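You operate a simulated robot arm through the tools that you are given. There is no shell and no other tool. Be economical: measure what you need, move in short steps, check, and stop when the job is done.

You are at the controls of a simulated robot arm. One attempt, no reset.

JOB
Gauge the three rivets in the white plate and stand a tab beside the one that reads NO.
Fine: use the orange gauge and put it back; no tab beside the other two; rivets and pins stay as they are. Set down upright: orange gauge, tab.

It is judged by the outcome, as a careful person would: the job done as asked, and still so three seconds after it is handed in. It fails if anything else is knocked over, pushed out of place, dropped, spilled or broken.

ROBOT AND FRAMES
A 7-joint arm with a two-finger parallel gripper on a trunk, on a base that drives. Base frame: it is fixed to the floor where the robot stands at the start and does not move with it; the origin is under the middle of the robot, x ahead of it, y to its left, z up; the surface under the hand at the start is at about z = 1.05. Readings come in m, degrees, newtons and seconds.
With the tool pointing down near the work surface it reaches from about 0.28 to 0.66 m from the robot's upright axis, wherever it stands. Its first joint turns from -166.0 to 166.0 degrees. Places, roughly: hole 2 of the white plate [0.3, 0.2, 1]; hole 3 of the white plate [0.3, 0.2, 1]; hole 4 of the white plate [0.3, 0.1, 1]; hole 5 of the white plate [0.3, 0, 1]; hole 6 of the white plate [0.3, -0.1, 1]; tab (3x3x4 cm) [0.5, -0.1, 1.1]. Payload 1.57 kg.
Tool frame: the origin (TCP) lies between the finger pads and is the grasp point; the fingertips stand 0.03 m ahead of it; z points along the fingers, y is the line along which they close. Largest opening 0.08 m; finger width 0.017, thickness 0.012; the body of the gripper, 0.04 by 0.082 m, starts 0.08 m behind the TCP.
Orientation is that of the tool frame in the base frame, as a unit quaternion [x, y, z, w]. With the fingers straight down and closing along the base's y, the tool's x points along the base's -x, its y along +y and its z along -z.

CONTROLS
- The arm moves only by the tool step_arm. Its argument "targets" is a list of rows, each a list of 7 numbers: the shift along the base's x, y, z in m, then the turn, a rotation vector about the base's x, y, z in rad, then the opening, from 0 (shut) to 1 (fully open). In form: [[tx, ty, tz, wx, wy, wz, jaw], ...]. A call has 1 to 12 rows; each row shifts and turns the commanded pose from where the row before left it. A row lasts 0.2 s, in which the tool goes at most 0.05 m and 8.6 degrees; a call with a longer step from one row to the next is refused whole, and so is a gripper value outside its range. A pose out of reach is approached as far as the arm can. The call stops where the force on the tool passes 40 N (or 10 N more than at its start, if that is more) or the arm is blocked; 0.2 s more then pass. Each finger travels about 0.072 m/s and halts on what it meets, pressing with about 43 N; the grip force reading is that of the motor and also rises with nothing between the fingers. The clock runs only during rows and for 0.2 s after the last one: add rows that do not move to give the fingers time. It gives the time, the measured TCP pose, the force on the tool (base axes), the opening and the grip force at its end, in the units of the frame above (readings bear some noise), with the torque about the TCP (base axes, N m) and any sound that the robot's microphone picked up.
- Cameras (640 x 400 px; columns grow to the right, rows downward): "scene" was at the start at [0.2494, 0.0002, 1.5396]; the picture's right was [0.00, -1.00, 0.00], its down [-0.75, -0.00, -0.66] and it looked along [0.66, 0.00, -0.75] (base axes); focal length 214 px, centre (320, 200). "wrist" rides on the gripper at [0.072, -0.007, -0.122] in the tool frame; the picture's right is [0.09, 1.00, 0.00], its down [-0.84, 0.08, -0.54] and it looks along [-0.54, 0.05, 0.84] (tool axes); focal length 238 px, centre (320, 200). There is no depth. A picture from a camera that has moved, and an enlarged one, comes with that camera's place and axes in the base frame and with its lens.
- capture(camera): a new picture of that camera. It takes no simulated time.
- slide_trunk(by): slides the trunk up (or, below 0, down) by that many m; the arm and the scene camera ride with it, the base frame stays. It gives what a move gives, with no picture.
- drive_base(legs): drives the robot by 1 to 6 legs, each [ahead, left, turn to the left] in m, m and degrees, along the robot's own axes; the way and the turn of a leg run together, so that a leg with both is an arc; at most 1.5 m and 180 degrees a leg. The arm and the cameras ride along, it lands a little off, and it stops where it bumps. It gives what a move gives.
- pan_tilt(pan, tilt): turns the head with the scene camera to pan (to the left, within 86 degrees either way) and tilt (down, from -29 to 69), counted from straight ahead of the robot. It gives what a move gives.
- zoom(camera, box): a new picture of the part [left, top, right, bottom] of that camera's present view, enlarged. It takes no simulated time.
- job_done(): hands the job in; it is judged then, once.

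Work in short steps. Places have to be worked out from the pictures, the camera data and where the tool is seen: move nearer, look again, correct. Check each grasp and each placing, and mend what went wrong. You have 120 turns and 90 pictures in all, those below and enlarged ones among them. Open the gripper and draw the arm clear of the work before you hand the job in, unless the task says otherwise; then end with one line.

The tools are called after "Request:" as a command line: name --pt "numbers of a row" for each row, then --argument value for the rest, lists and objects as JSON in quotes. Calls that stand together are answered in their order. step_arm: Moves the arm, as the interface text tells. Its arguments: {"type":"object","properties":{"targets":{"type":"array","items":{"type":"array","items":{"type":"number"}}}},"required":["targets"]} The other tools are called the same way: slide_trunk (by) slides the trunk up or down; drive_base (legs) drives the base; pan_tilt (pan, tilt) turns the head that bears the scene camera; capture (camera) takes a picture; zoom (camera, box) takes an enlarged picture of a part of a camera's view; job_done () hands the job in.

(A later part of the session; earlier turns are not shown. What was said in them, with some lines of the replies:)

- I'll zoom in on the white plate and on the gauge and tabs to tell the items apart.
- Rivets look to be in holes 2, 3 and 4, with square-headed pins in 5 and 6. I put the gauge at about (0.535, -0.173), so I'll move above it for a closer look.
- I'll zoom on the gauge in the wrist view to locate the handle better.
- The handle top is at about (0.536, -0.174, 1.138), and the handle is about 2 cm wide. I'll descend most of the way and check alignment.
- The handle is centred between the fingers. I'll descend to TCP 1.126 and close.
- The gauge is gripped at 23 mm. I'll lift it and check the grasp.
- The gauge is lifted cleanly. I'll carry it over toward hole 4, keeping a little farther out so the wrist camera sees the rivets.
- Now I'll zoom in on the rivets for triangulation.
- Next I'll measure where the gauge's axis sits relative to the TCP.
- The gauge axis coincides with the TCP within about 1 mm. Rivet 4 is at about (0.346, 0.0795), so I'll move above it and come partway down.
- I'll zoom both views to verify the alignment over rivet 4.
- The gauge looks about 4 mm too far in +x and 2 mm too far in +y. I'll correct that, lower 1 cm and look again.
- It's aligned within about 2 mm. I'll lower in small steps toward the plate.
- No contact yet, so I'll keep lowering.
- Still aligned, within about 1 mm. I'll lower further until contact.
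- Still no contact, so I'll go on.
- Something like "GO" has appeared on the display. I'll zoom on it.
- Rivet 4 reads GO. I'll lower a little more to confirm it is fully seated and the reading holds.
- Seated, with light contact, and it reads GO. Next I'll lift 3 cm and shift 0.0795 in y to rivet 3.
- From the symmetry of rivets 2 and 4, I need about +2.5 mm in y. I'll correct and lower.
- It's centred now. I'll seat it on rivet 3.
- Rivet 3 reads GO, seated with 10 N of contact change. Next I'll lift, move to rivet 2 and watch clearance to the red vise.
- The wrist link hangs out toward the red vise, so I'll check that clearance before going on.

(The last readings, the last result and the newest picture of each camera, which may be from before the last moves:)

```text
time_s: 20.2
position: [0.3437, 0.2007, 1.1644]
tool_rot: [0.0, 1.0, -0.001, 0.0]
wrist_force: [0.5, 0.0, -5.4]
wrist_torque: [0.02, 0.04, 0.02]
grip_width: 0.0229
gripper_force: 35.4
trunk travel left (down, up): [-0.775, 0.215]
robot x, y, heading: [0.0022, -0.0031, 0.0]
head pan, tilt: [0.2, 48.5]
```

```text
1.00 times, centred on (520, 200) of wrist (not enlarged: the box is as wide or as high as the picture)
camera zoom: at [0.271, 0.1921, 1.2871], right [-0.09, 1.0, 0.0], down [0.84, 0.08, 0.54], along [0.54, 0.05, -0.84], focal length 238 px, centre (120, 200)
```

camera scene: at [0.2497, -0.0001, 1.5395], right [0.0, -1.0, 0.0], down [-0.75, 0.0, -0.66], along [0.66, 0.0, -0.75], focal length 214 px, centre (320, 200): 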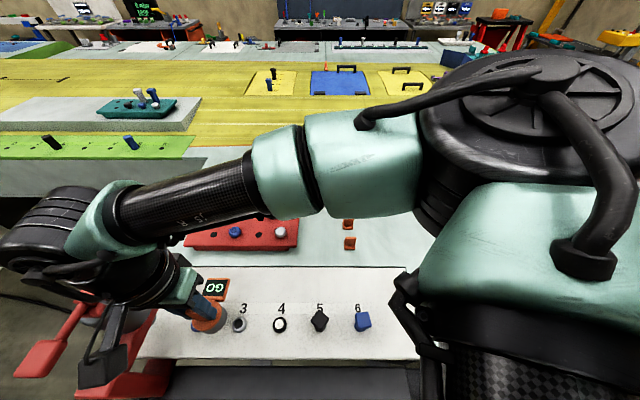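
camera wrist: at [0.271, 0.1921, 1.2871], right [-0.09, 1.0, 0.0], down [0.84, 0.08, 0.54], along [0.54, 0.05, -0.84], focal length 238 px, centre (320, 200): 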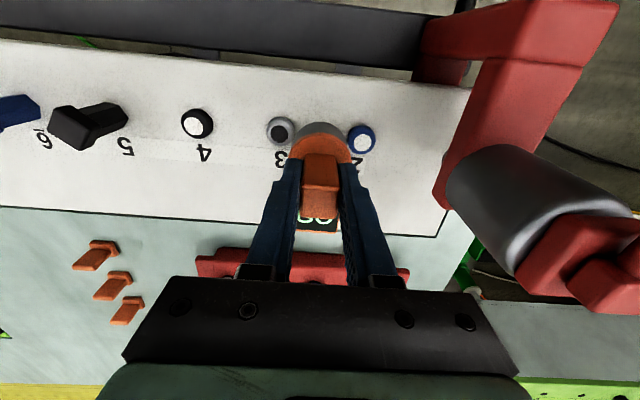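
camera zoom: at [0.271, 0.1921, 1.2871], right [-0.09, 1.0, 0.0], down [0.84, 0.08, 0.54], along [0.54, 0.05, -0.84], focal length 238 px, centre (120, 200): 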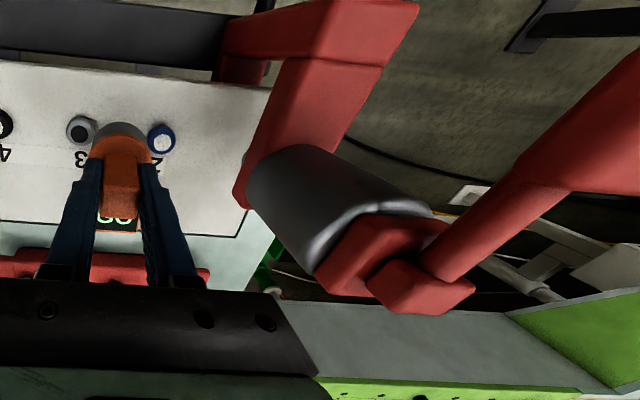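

On reconsideration, the wrist link sits above the tool at about z 1.4; it only appears further left through perspective. The vise is at y of 0.33 or more and z below about 1.19, so the gripper at y up to 0.285 clears it. I'll move above rivet 2.

Request:
step_arm --pt "0 0.013 0 0 0 0 0.1" --pt "0 0.013 0 0 0 0 0.1" --pt "0 0.0127 0 0 0 0 0.1" --pt "0 0 -0.012 0 0 0 0.1" --pt "0 0 -0.01 0 0 0 0.1" --pt "0 0 0 0 0 0 0.1"

Request:
capture --camera "wrist"

Request:
zoom --camera "wrist" --box '[190, 90, 350, 240]'

Request:
zoom --camera "scene" --box '[100, 250, 300, 370]'

```text
time_s: 21.6
position: [0.3438, 0.2387, 1.1422]
tool_rot: [-0.001, 1.0, -0.001, 0.0]
wrist_force: [-0.5, -0.8, -5.1]
wrist_torque: [0.01, 0.05, -0.01]
grip_width: 0.0227
gripper_force: 35.4
trunk travel left (down, up): [-0.775, 0.215]
robot x, y, heading: [-0.0031, 0.0014, -0.0]
head pan, tilt: [0.2, 48.5]
```

```text
47 pictures are left
camera wrist: at [0.2714, 0.2312, 1.2641], right [-0.09, 1.0, 0.0], down [0.84, 0.08, 0.54], along [0.54, 0.05, -0.84], focal length 238 px, centre (320, 200)
```

wrist: 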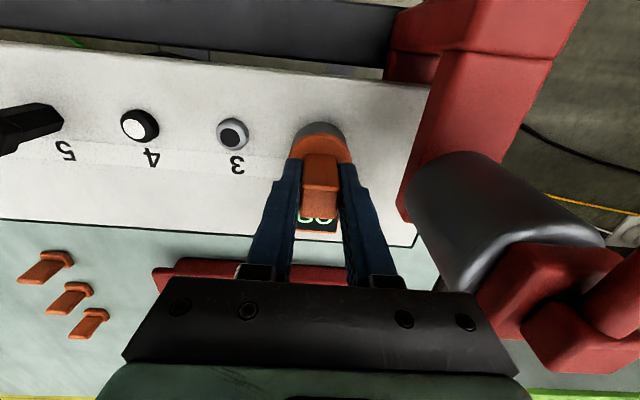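

```text
2.67 times, centred on (270, 165) of wrist
camera zoom: at [0.2714, 0.2312, 1.2641], right [-0.09, 1.0, 0.0], down [0.84, 0.08, 0.54], along [0.54, 0.05, -0.84], focal length 636 px, centre (453, 293)
```

zoom: 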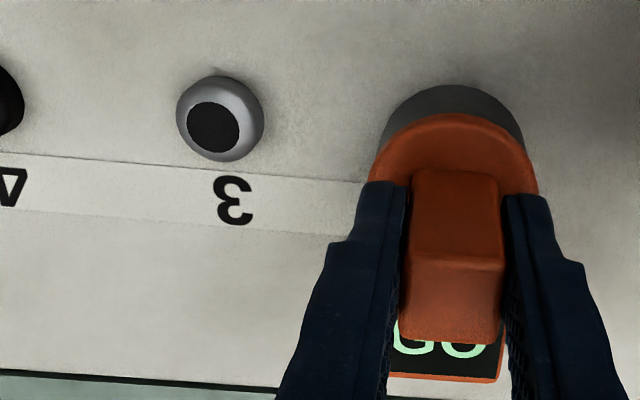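

```text
3.20 times, centred on (200, 310) of scene
camera zoom: at [0.2497, 0.0004, 1.5395], right [0.0, -1.0, 0.0], down [-0.75, 0.0, -0.66], along [0.66, 0.0, -0.75], focal length 686 px, centre (704, -152)
```

zoom: 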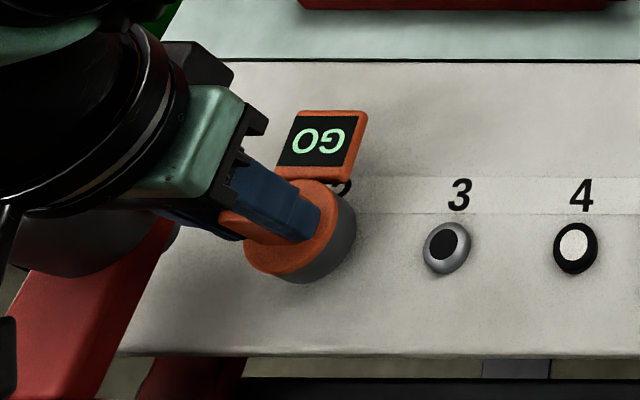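

Well aligned; I'll nudge +1 mm in y and lower to seat on rivet 2.

Request:
step_arm --pt "-0.0005 0.001 -0.004 0 0 0 0.1" --pt "0 0 -0.005 0 0 0 0.1" --pt "0 0 -0.003 0 0 0 0.1" --pt "0 0 0 0 0 0 0.1" --pt "0 0 -0.002 0 0 0 0.1" --pt "0 0 0 0 0 0 0.1"

Request:
zoom --camera "scene" --box '[100, 250, 300, 370]'

```text
time_s: 23.0
position: [0.3419, 0.2396, 1.1306]
tool_rot: [0.0, 1.0, 0.0, 0.001]
wrist_force: [-0.8, 0.2, -4.3]
wrist_torque: [-0.01, 0.06, 0.0]
grip_width: 0.0228
gripper_force: 35.6
trunk travel left (down, up): [-0.775, 0.215]
robot x, y, heading: [0.0016, -0.0025, 0.1]
head pan, tilt: [0.2, 48.5]
```

```text
3.20 times, centred on (200, 310) of scene
camera zoom: at [0.2497, 0.0004, 1.5395], right [0.0, -1.0, 0.0], down [-0.75, 0.0, -0.66], along [0.66, 0.0, -0.75], focal length 686 px, centre (704, -152)
```

zoom: 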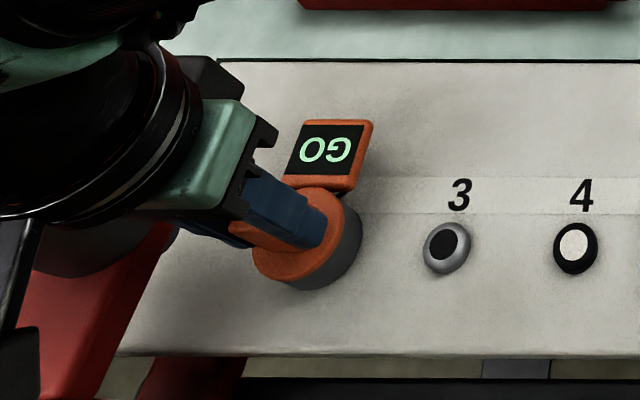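

Not seated yet; I need about 4 mm more.

Request:
step_arm --pt "0 0 -0.002 0 0 0 0.1" --pt "0 0 0 0 0 0 0.1" --pt "0 0 -0.0015 0 0 0 0.1" --pt "0 0 0 0 0 0 0.1" --pt "0 0 -0.0008 0 0 0 0.1" --pt "0 0 0 0 0 0 0.1"

Request:
zoom --camera "scene" --box '[100, 250, 300, 370]'

Request:
zoom --camera "wrist" --box '[190, 90, 350, 240]'

```text
time_s: 24.4
position: [0.3417, 0.2388, 1.1261]
tool_rot: [0.0, 1.0, 0.0, 0.001]
wrist_force: [-0.8, -1.6, 3.6]
wrist_torque: [-0.2, -0.1, -0.02]
grip_width: 0.0226
gripper_force: 35.0
trunk travel left (down, up): [-0.775, 0.215]
robot x, y, heading: [0.0003, 0.0003, 0.2]
head pan, tilt: [0.2, 48.5]
```

```text
3.20 times, centred on (200, 310) of scene
camera zoom: at [0.2489, -0.0003, 1.5398], right [0.0, -1.0, 0.0], down [-0.75, 0.0, -0.66], along [0.66, 0.0, -0.75], focal length 686 px, centre (704, -152)
```

zoom: 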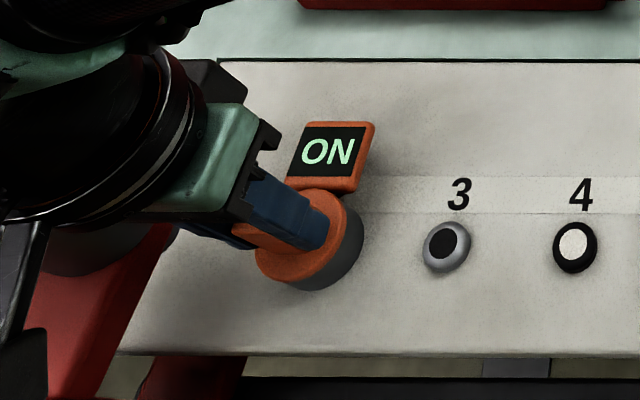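

```text
2.67 times, centred on (270, 165) of wrist
camera zoom: at [0.2696, 0.2316, 1.2484], right [-0.09, 1.0, 0.0], down [0.84, 0.08, 0.54], along [0.54, 0.05, -0.84], focal length 636 px, centre (453, 293)
```

zoom: 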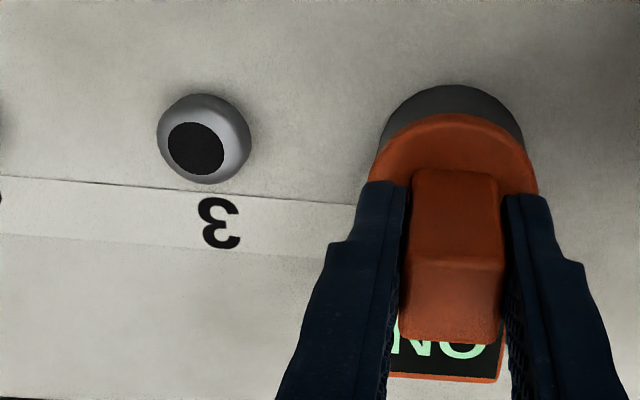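

Rivet 2 reads NO. I'll return the gauge by retracing commanded offsets: lift 0.15, then shift (+0.195, -0.4147).

Request:
step_arm --pt "0 0 0.01 0 0 0 0.1" --pt "0 0 0.035 0 0 0 0.1" --pt "0 0 0.035 0 0 0 0.1" --pt "0 0 0.035 0 0 0 0.1" --pt "0 0 0.035 0 0 0 0.1" --pt "0 0 0 0 0 0 0.1"

Request:
step_arm --pt "0.0195 -0.04147 0 0 0 0 0.1" --pt "0.0195 -0.04147 0 0 0 0 0.1" --pt "0.0195 -0.04147 0 0 0 0 0.1" --pt "0.0195 -0.04147 0 0 0 0 0.1" --pt "0.0195 -0.04147 0 0 0 0 0.1" --pt "0.0195 -0.04147 0 0 0 0 0.1" --pt "0.0195 -0.04147 0 0 0 0 0.1" --pt "0.0195 -0.04147 0 0 0 0 0.1" --pt "0.0195 -0.04147 0 0 0 0 0.1" --pt "0.0195 -0.04147 0 0 0 0 0.1" --pt "0 0 0 0 0 0 0.1"

Request:
capture --camera "scene"

Request:
capture --camera "wrist"

```text
time_s: 25.8
position: [0.3418, 0.2401, 1.277]
tool_rot: [0.0, 1.0, 0.0, 0.0]
wrist_force: [-0.1, -0.9, -5.0]
wrist_torque: [0.02, 0.05, 0.01]
grip_width: 0.0231
gripper_force: 35.8
trunk travel left (down, up): [-0.775, 0.215]
robot x, y, heading: [-0.001, 0.0033, 0.0]
head pan, tilt: [0.2, 48.5]
```

```text
time_s: 28.2
position: [0.539, -0.1738, 1.2774]
tool_rot: [0.0, 1.0, -0.001, 0.0]
wrist_force: [-0.4, 0.5, -4.8]
wrist_torque: [0.0, 0.03, -0.01]
grip_width: 0.0227
gripper_force: 35.7
trunk travel left (down, up): [-0.775, 0.215]
robot x, y, heading: [0.0023, 0.0015, 0.0]
head pan, tilt: [0.2, 48.5]
```

```text
41 pictures are left
camera scene: at [0.2496, 0.0006, 1.5395], right [0.0, -1.0, 0.0], down [-0.75, 0.0, -0.66], along [0.66, 0.0, -0.75], focal length 214 px, centre (320, 200)
```

scene: 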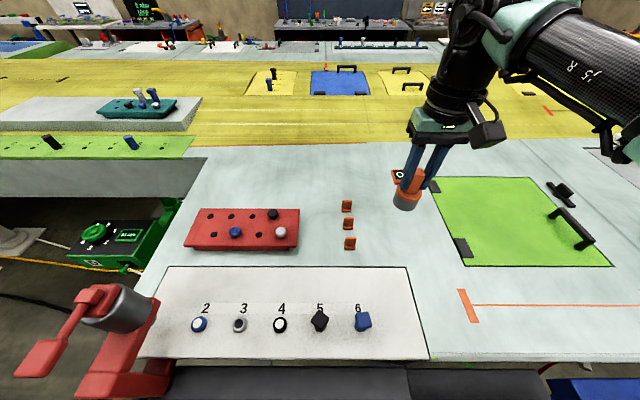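

```text
40 pictures are left
camera wrist: at [0.4662, -0.1819, 1.3982], right [-0.09, 1.0, 0.0], down [0.84, 0.08, 0.54], along [0.54, 0.05, -0.84], focal length 238 px, centre (320, 200)
```

wrist: 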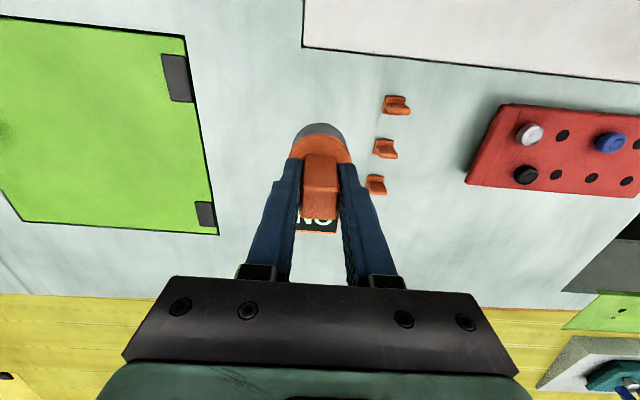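

I'm back over the original spot, with about 2 mm of +x excess to trim. Now lowering.

Request:
step_arm --pt "-0.0015 0 -0.04 0 0 0 0.1" --pt "0 0 -0.04 0 0 0 0.1" --pt "0 0 -0.04 0 0 0 0.1" --pt "0 0 -0.015 0 0 0 0.1" --pt "0 0 -0.008 0 0 0 0.1" --pt "0 0 -0.004 0 0 0 0.1" --pt "0 0 -0.0015 0 0 0 0.1" --pt "0 0 0 0 0 0 0.1"

Request:
zoom --camera "scene" --box '[320, 150, 480, 270]'

```text
time_s: 30.0
position: [0.5362, -0.1753, 1.1254]
tool_rot: [0.0, 1.0, 0.0, 0.0]
wrist_force: [-0.5, 0.9, -2.4]
wrist_torque: [0.02, 0.04, 0.02]
grip_width: 0.0227
gripper_force: 35.5
trunk travel left (down, up): [-0.775, 0.215]
robot x, y, heading: [0.003, -0.0001, 0.1]
head pan, tilt: [0.2, 48.5]
```

```text
3.33 times, centred on (400, 210) of scene
camera zoom: at [0.2497, 0.0001, 1.5395], right [0.0, -1.0, 0.0], down [-0.75, 0.0, -0.66], along [0.66, 0.0, -0.75], focal length 715 px, centre (53, 167)
```

zoom: 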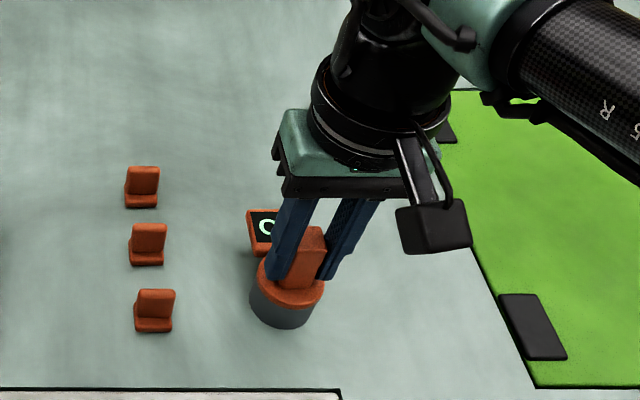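

It's back in place with contact beginning. I'll press 0.5 mm, release slowly and rise.

Request:
step_arm --pt "0 0 -0.0006 0 0 0 0.1" --pt "0 0 0 0 0 0 0.35" --pt "0 0 0 0 0 0 0.6" --pt "0 0 0 0 0 0 1" --pt "0 0 0 0 0 0 1" --pt "0 0 0 0 0 0 1"

Request:
step_arm --pt "0 0 0.02 0 0 0 1" --pt "0 0 0.04 0 0 0 1" --pt "0 0 0.04 0 0 0 1" --pt "0 0 0.02 0 0 0 1" --pt "0 0 0 0 0 0 1"

Request:
capture --camera "wrist"

Request:
zoom --camera "scene" --box '[320, 150, 480, 270]'

```text
time_s: 31.4
position: [0.5359, -0.1748, 1.128]
tool_rot: [0.0, 1.0, -0.001, 0.001]
wrist_force: [0.7, 1.0, 0.5]
wrist_torque: [0.01, -0.03, -0.01]
grip_width: 0.0798
gripper_force: 0.0
trunk travel left (down, up): [-0.775, 0.215]
robot x, y, heading: [0.0008, -0.0027, -0.0]
head pan, tilt: [0.2, 48.5]
```

```text
time_s: 32.6
position: [0.5365, -0.1776, 1.2493]
tool_rot: [0.0, 1.0, -0.001, 0.0]
wrist_force: [-0.3, 0.3, -0.2]
wrist_torque: [-0.02, 0.0, 0.0]
grip_width: 0.0799
gripper_force: 0.0
trunk travel left (down, up): [-0.775, 0.215]
robot x, y, heading: [0.0007, 0.001, -0.1]
head pan, tilt: [0.2, 48.5]
```

```text
38 pictures are left
camera wrist: at [0.4651, -0.1845, 1.37], right [-0.09, 1.0, 0.0], down [0.84, 0.08, 0.54], along [0.54, 0.05, -0.84], focal length 238 px, centre (320, 200)
```

wrist: 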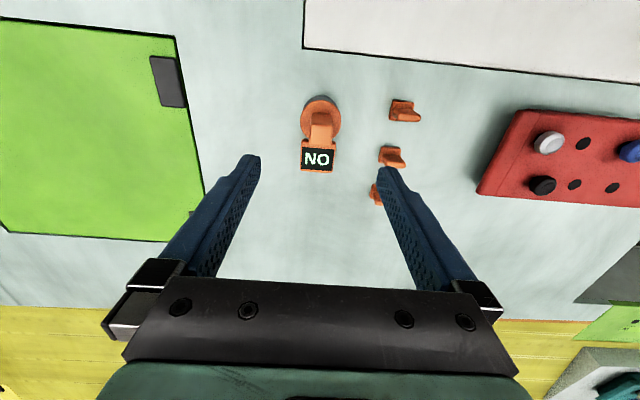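

```text
3.33 times, centred on (400, 210) of scene
camera zoom: at [0.2495, 0.0002, 1.5396], right [0.0, -1.0, 0.0], down [-0.75, 0.0, -0.66], along [0.66, 0.0, -0.75], focal length 715 px, centre (53, 167)
```

zoom: 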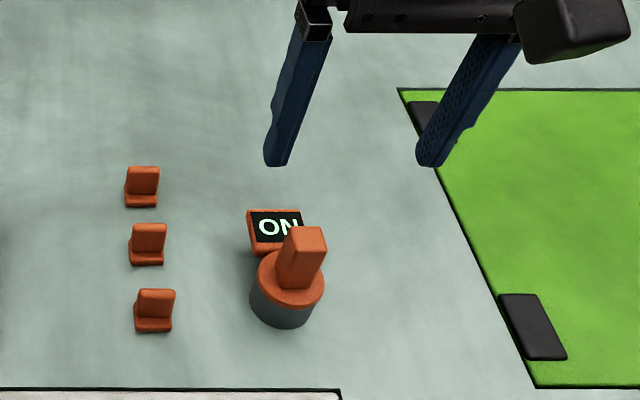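

The gauge is upright in its original spot and shows NO. I'll now move above the nearest tab, at about (0.527, -0.078), to see it closely.

Request:
step_arm --pt "-0.003 0.035 0 0 0 0 1" --pt "-0.003 0.035 0 0 0 0 1" --pt "-0.002 0.0285 0 0 0 0 1" --pt "0 0 -0.03 0 0 0 1" --pt "0 0 -0.03 0 0 0 1" --pt "0 0 0 0 0 0 1"

Request:
zoom --camera "wrist" --box '[240, 80, 400, 220]'

Request:
zoom --camera "scene" --box '[320, 180, 400, 260]'

```text
time_s: 34.0
position: [0.5315, -0.0782, 1.1869]
tool_rot: [0.0, 1.0, 0.0, 0.0]
wrist_force: [-0.3, 0.0, -0.4]
wrist_torque: [0.02, 0.0, -0.03]
grip_width: 0.0804
gripper_force: 0.0
trunk travel left (down, up): [-0.775, 0.215]
robot x, y, heading: [0.0014, 0.0029, -0.1]
head pan, tilt: [0.2, 48.5]
```

```text
2.86 times, centred on (320, 150) of wrist
camera zoom: at [0.4582, -0.0859, 1.3076], right [-0.09, 1.0, 0.0], down [0.84, 0.08, 0.54], along [0.54, 0.05, -0.84], focal length 681 px, centre (320, 343)
```

zoom: 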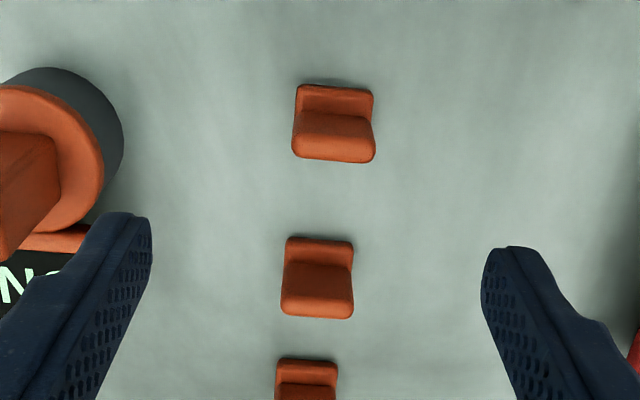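

```text
5.00 times, centred on (360, 220) of scene
camera zoom: at [0.2492, 0.0003, 1.5396], right [0.0, -1.0, 0.0], down [-0.75, 0.0, -0.66], along [0.66, 0.0, -0.75], focal length 1072 px, centre (120, 100)
```

zoom: 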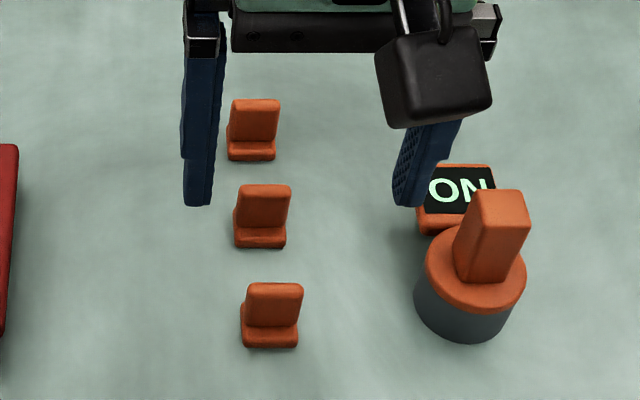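

The tab panel is at about (0.523, -0.075), aligned with the axes and about 2.7 cm wide. I'll shift (-0.006, +0.003) and descend around it.

Request:
step_arm --pt "-0.006 0.003 -0.02 0 0 0 1" --pt "0 0 -0.03 0 0 0 1" --pt "0 0 -0.03 0 0 0 1" --pt "0 0 -0.018 0 0 0 1" --pt "0 0 0 0 0 0 1"

Request:
capture --camera "wrist"

Request:
zoom --camera "scene" --box '[310, 170, 430, 260]'

```text
time_s: 35.2
position: [0.5231, -0.0763, 1.0889]
tool_rot: [0.0, 1.0, -0.001, 0.001]
wrist_force: [-0.9, -0.1, -0.6]
wrist_torque: [-0.01, 0.01, -0.01]
grip_width: 0.0802
gripper_force: 0.0
trunk travel left (down, up): [-0.775, 0.215]
robot x, y, heading: [-0.0038, -0.0015, 0.0]
head pan, tilt: [0.2, 48.5]
```

```text
34 pictures are left
camera wrist: at [0.4504, -0.084, 1.2108], right [-0.09, 1.0, 0.0], down [0.84, 0.08, 0.54], along [0.54, 0.05, -0.84], focal length 238 px, centre (320, 200)
```

wrist: 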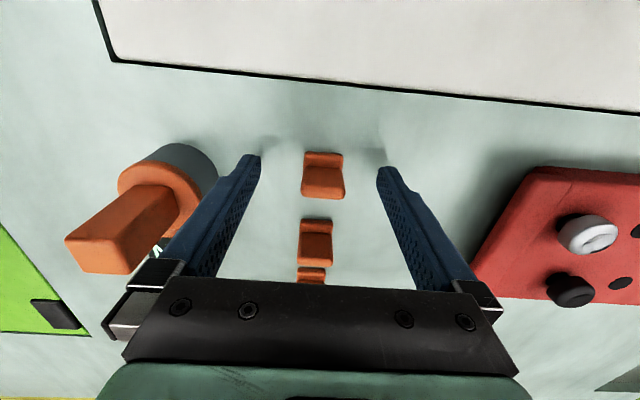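

```text
4.44 times, centred on (370, 215) of scene
camera zoom: at [0.2493, 0.0002, 1.5396], right [0.0, -1.0, 0.0], down [-0.75, 0.0, -0.66], along [0.66, 0.0, -0.75], focal length 953 px, centre (98, 133)
```

zoom: 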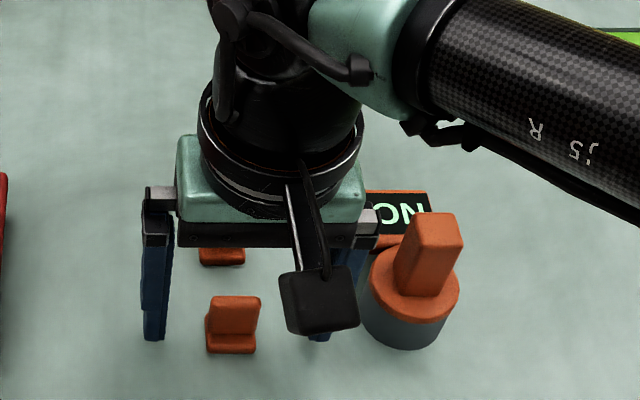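

The tab is centred within 2 mm. I'll trim y and close gently.

Request:
step_arm --pt "0 0.002 -0.002 0 0 0 1" --pt "0 0 0 0 0 0 0.6" --pt "0 0 0 0 0 0 0.45" --pt "0 0 0 0 0 0 0.3" --pt "0 0 0 0 0 0 0.2" --pt "0 0 0 0 0 0 0.2" --pt "0 0 0 0 0 0 0.2"

Request:
zoom --camera "wrist" --box '[240, 120, 400, 280]'

```text
time_s: 36.8
position: [0.5232, -0.071, 1.0864]
tool_rot: [0.0, 1.0, 0.0, 0.0]
wrist_force: [0.3, -0.8, 0.0]
wrist_torque: [-0.02, 0.02, 0.01]
grip_width: 0.0275
gripper_force: 38.0
trunk travel left (down, up): [-0.775, 0.215]
robot x, y, heading: [0.0013, -0.0006, 0.1]
head pan, tilt: [0.2, 48.5]
```

```text
2.50 times, centred on (320, 200) of wrist
camera zoom: at [0.4503, -0.0809, 1.2085], right [-0.09, 1.0, 0.0], down [0.84, 0.08, 0.54], along [0.54, 0.05, -0.84], focal length 596 px, centre (320, 200)
```

zoom: 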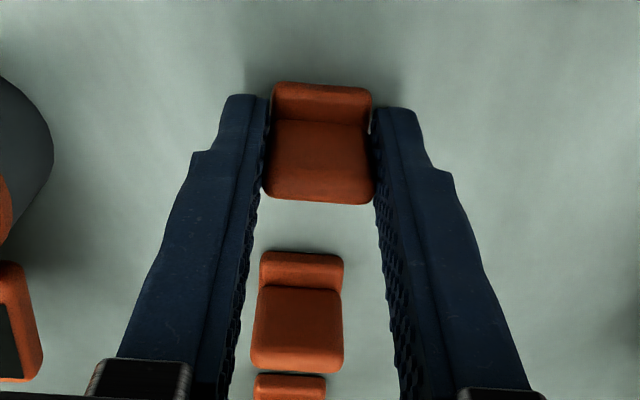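

The tab is gripped at 27.5 mm. I'll lift it and carry it to the far side of rivet 2, targeting (0.380, 0.235).

Request:
step_arm --pt "0 0 0.01 0 0 0 0.2" --pt "0 0 0.03 0 0 0 0.2" --pt "0 0 0.04 0 0 0 0.2" --pt "0 0 0.04 0 0 0 0.2" --pt "0 0 0 0 0 0 0.2"

Request:
step_arm --pt "-0.0178 0.03845 0 0 0 0 0.2" --pt "-0.0178 0.03845 0 0 0 0 0.2" --pt "-0.0178 0.03845 0 0 0 0 0.2" --pt "-0.0178 0.03845 0 0 0 0 0.2" --pt "-0.0178 0.03845 0 0 0 0 0.2" --pt "-0.0178 0.03845 0 0 0 0 0.2" --pt "-0.0178 0.03845 0 0 0 0 0.2" --pt "-0.0177 0.03845 0 0 0 0 0.2" --pt "0 0 0 0 0 0 0.2" --pt "0 0 -0.03 0 0 0 0.2" --pt "0 0 -0.03 0 0 0 0.2" --pt "0 0 0 0 0 0 0.2"

Request:
capture --camera "wrist"

Request:
capture --camera "scene"

```text
time_s: 38.0
position: [0.5261, -0.0733, 1.2098]
tool_rot: [0.0, 1.0, 0.0, 0.001]
wrist_force: [-0.4, -0.8, -1.2]
wrist_torque: [-0.01, 0.01, 0.01]
grip_width: 0.0275
gripper_force: 38.1
trunk travel left (down, up): [-0.775, 0.215]
robot x, y, heading: [0.0011, 0.0002, 0.3]
head pan, tilt: [0.2, 48.5]
```

```text
time_s: 40.6
position: [0.3793, 0.2346, 1.1446]
tool_rot: [0.0, 1.0, -0.001, 0.0]
wrist_force: [0.2, 0.7, 0.2]
wrist_torque: [0.0, -0.02, 0.02]
grip_width: 0.0273
gripper_force: 38.0
trunk travel left (down, up): [-0.775, 0.215]
robot x, y, heading: [-0.0012, -0.0005, 0.0]
head pan, tilt: [0.2, 48.5]
```

```text
31 pictures are left
camera wrist: at [0.3077, 0.228, 1.2655], right [-0.09, 1.0, 0.0], down [0.84, 0.08, 0.54], along [0.54, 0.05, -0.84], focal length 238 px, centre (320, 200)
```

wrist: 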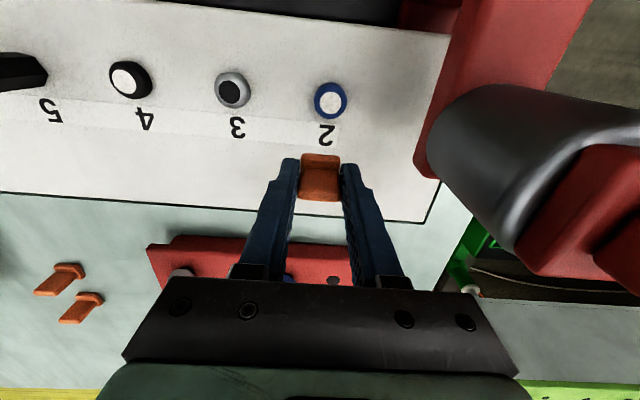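

```text
30 pictures are left
camera scene: at [0.2493, 0.0001, 1.5396], right [0.0, -1.0, 0.0], down [-0.75, 0.0, -0.66], along [0.66, 0.0, -0.75], focal length 214 px, centre (320, 200)
```

scene: 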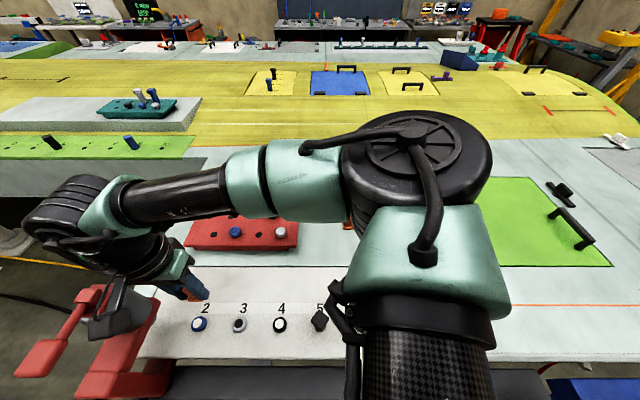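

The tab is at the planned offset, 3.7 cm beyond rivet 2, and clear of the vise. Lowering.

Request:
step_arm --pt "0 0 -0.02 0 0 0 0.2" --pt "0 0 -0.02 0 0 0 0.2" --pt "0 0 -0.01 0 0 0 0.2" --pt "0 0 -0.005 0 0 0 0.2" --pt "0 0 -0.003 0 0 0 0.2" --pt "0 0 0 0 0 0 0.2"

Request:
zoom --camera "wrist" --box '[220, 60, 460, 240]'

```text
time_s: 42.0
position: [0.3797, 0.235, 1.0881]
tool_rot: [0.0, 1.0, 0.0, 0.001]
wrist_force: [-0.2, 0.4, -1.2]
wrist_torque: [0.0, -0.01, -0.01]
grip_width: 0.0273
gripper_force: 37.7
trunk travel left (down, up): [-0.775, 0.215]
robot x, y, heading: [0.0023, -0.0039, 0.1]
head pan, tilt: [0.2, 48.5]
```

```text
2.22 times, centred on (340, 150) of wrist
camera zoom: at [0.3073, 0.2275, 1.2097], right [-0.09, 1.0, 0.0], down [0.84, 0.08, 0.54], along [0.54, 0.05, -0.84], focal length 530 px, centre (276, 311)
```

zoom: 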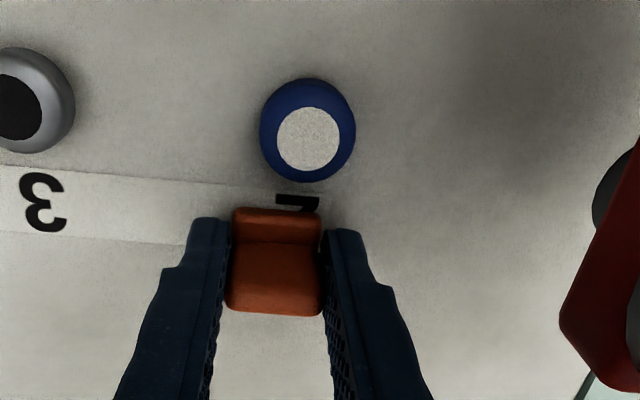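

It's nearly seated. I'll lower in 1 mm steps until contact.

Request:
step_arm --pt "0 0 -0.001 0 0 0 0.2" --pt "0 0 0 0 0 0 0.2" --pt "0 0 -0.001 0 0 0 0.2" --pt "0 0 0 0 0 0 0.2"

```text
time_s: 43.0
position: [0.3796, 0.2344, 1.0883]
tool_rot: [0.0, 1.0, 0.0, 0.0]
wrist_force: [0.1, -0.8, 8.8]
wrist_torque: [-0.05, 0.0, -0.03]
grip_width: 0.0271
gripper_force: 38.1
trunk travel left (down, up): [-0.775, 0.215]
robot x, y, heading: [-0.002, 0.0017, -0.2]
head pan, tilt: [0.2, 48.5]
```

Contact at 9 N: the tab is on the plate. I'll open modestly, then rise straight up.

Request:
step_arm --pt "0 0 0.0005 0 0 0 0.4" --pt "0 0 0 0 0 0 0.6" --pt "0 0 0 0 0 0 0.7" --pt "0 0 0 0 0 0 0.7" --pt "0 0 0 0 0 0 0.7" --pt "0 0 0.02 0 0 0 0.7" --pt "0 0 0.03 0 0 0 0.7" --pt "0 0 0.04 0 0 0 0.7" --pt "0 0 0.04 0 0 0 0.7" --pt "0 0 0 0 0 0 0.7"

Request:
capture --camera "wrist"

```text
time_s: 45.2
position: [0.38, 0.2346, 1.2221]
tool_rot: [-0.001, 1.0, 0.001, 0.0]
wrist_force: [-0.8, -1.6, 0.9]
wrist_torque: [0.02, 0.02, 0.0]
grip_width: 0.0561
gripper_force: 0.0
trunk travel left (down, up): [-0.775, 0.215]
robot x, y, heading: [0.0004, 0.0032, 0.0]
head pan, tilt: [0.2, 48.5]
```

```text
28 pictures are left
camera wrist: at [0.3086, 0.2272, 1.3429], right [-0.09, 1.0, 0.0], down [0.84, 0.08, 0.54], along [0.54, 0.05, -0.84], focal length 238 px, centre (320, 200)
```

wrist: 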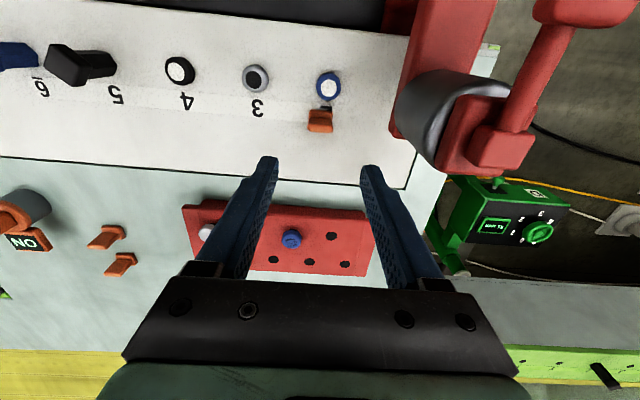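

The tab stands beside rivet 2. I'll draw the arm up and back, then check the whole scene.

Request:
step_arm --pt "0.01 -0.03 0.03 0 0 0 0.7" --pt "0.01 -0.04 0.02 0 0 0 0.7" --pt "0.01 -0.04 0.02 0 0 0 0.7" --pt "0.01 -0.04 0.02 0 0 0 0.7" --pt "0.01 -0.04 0.02 0 0 0 0.8" --pt "0.01 -0.04 0.02 0 0 0 1" --pt "0.01 -0.04 0.01 0 0 0 1" --pt "0.01 -0.04 0.01 0 0 0 1" --pt "0 0 0 0 0 0 1"

Request:
capture --camera "scene"

Request:
zoom --camera "scene" --box '[140, 240, 420, 370]'

```text
time_s: 47.2
position: [0.4618, -0.0775, 1.3691]
tool_rot: [0.0, 1.0, 0.0, 0.0]
wrist_force: [0.6, 0.1, 0.6]
wrist_torque: [-0.03, -0.01, 0.05]
grip_width: 0.0799
gripper_force: 0.0
trunk travel left (down, up): [-0.775, 0.215]
robot x, y, heading: [0.0024, -0.0023, -0.2]
head pan, tilt: [0.2, 48.5]
```

```text
27 pictures are left
camera scene: at [0.2495, 0.0009, 1.5396], right [0.0, -1.0, 0.0], down [-0.75, 0.0, -0.66], along [0.66, 0.0, -0.75], focal length 214 px, centre (320, 200)
```

scene: 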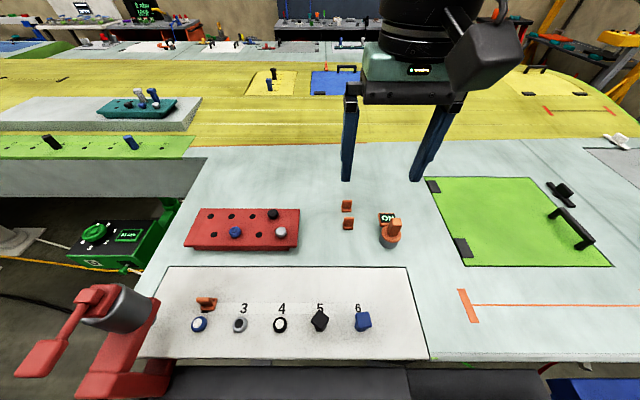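

```text
2.29 times, centred on (280, 305) of scene
camera zoom: at [0.2495, 0.0009, 1.5396], right [0.0, -1.0, 0.0], down [-0.75, 0.0, -0.66], along [0.66, 0.0, -0.75], focal length 490 px, centre (411, -40)
```

zoom: 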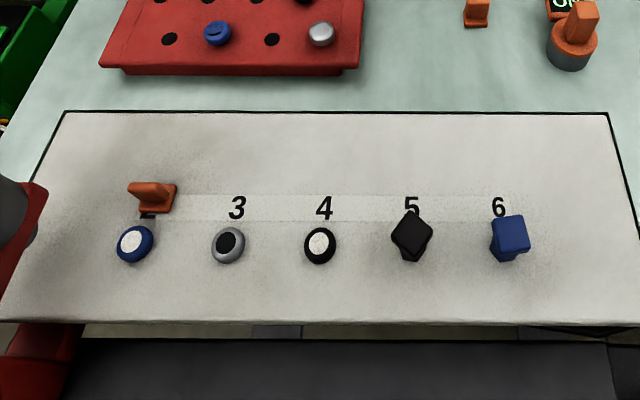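

One closer look to confirm the tab is upright.

Request:
zoom --camera "scene" --box '[180, 285, 240, 340]'

Request:
zoom --camera "scene" --box '[330, 190, 420, 260]'

```text
7.27 times, centred on (210, 312) of scene
camera zoom: at [0.2495, 0.0009, 1.5396], right [0.0, -1.0, 0.0], down [-0.75, 0.0, -0.66], along [0.66, 0.0, -0.75], focal length 1560 px, centre (1120, -618)
```

zoom: 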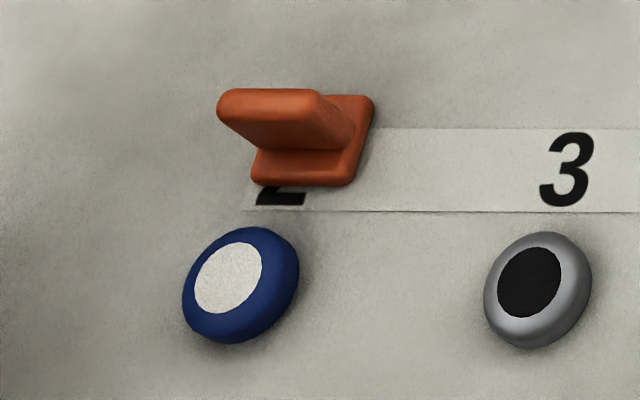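

```text
5.71 times, centred on (375, 225) of scene
camera zoom: at [0.2495, 0.0009, 1.5396], right [0.0, -1.0, 0.0], down [-0.75, 0.0, -0.66], along [0.66, 0.0, -0.75], focal length 1226 px, centre (6, 57)
```

zoom: 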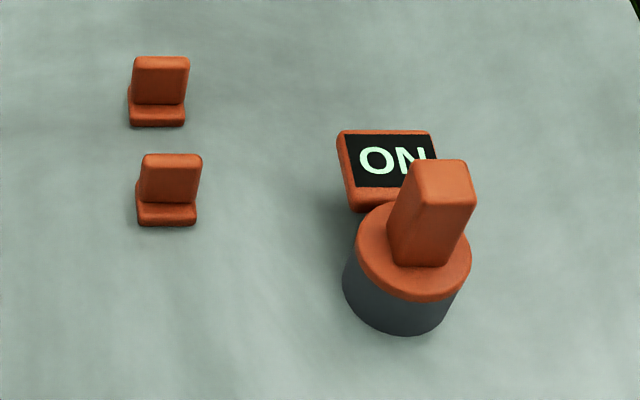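

The tab is upright beside rivet 2, the gauge is upright in its place, and everything else looks undisturbed. I'm handing in the job.

Request:
job_done

```text
The job is handed in.
```

I gauged all three rivets: 3 and 4 read GO and 2 reads NO, so an upright tab now stands beside rivet 2 and the orange gauge is back upright in its place.
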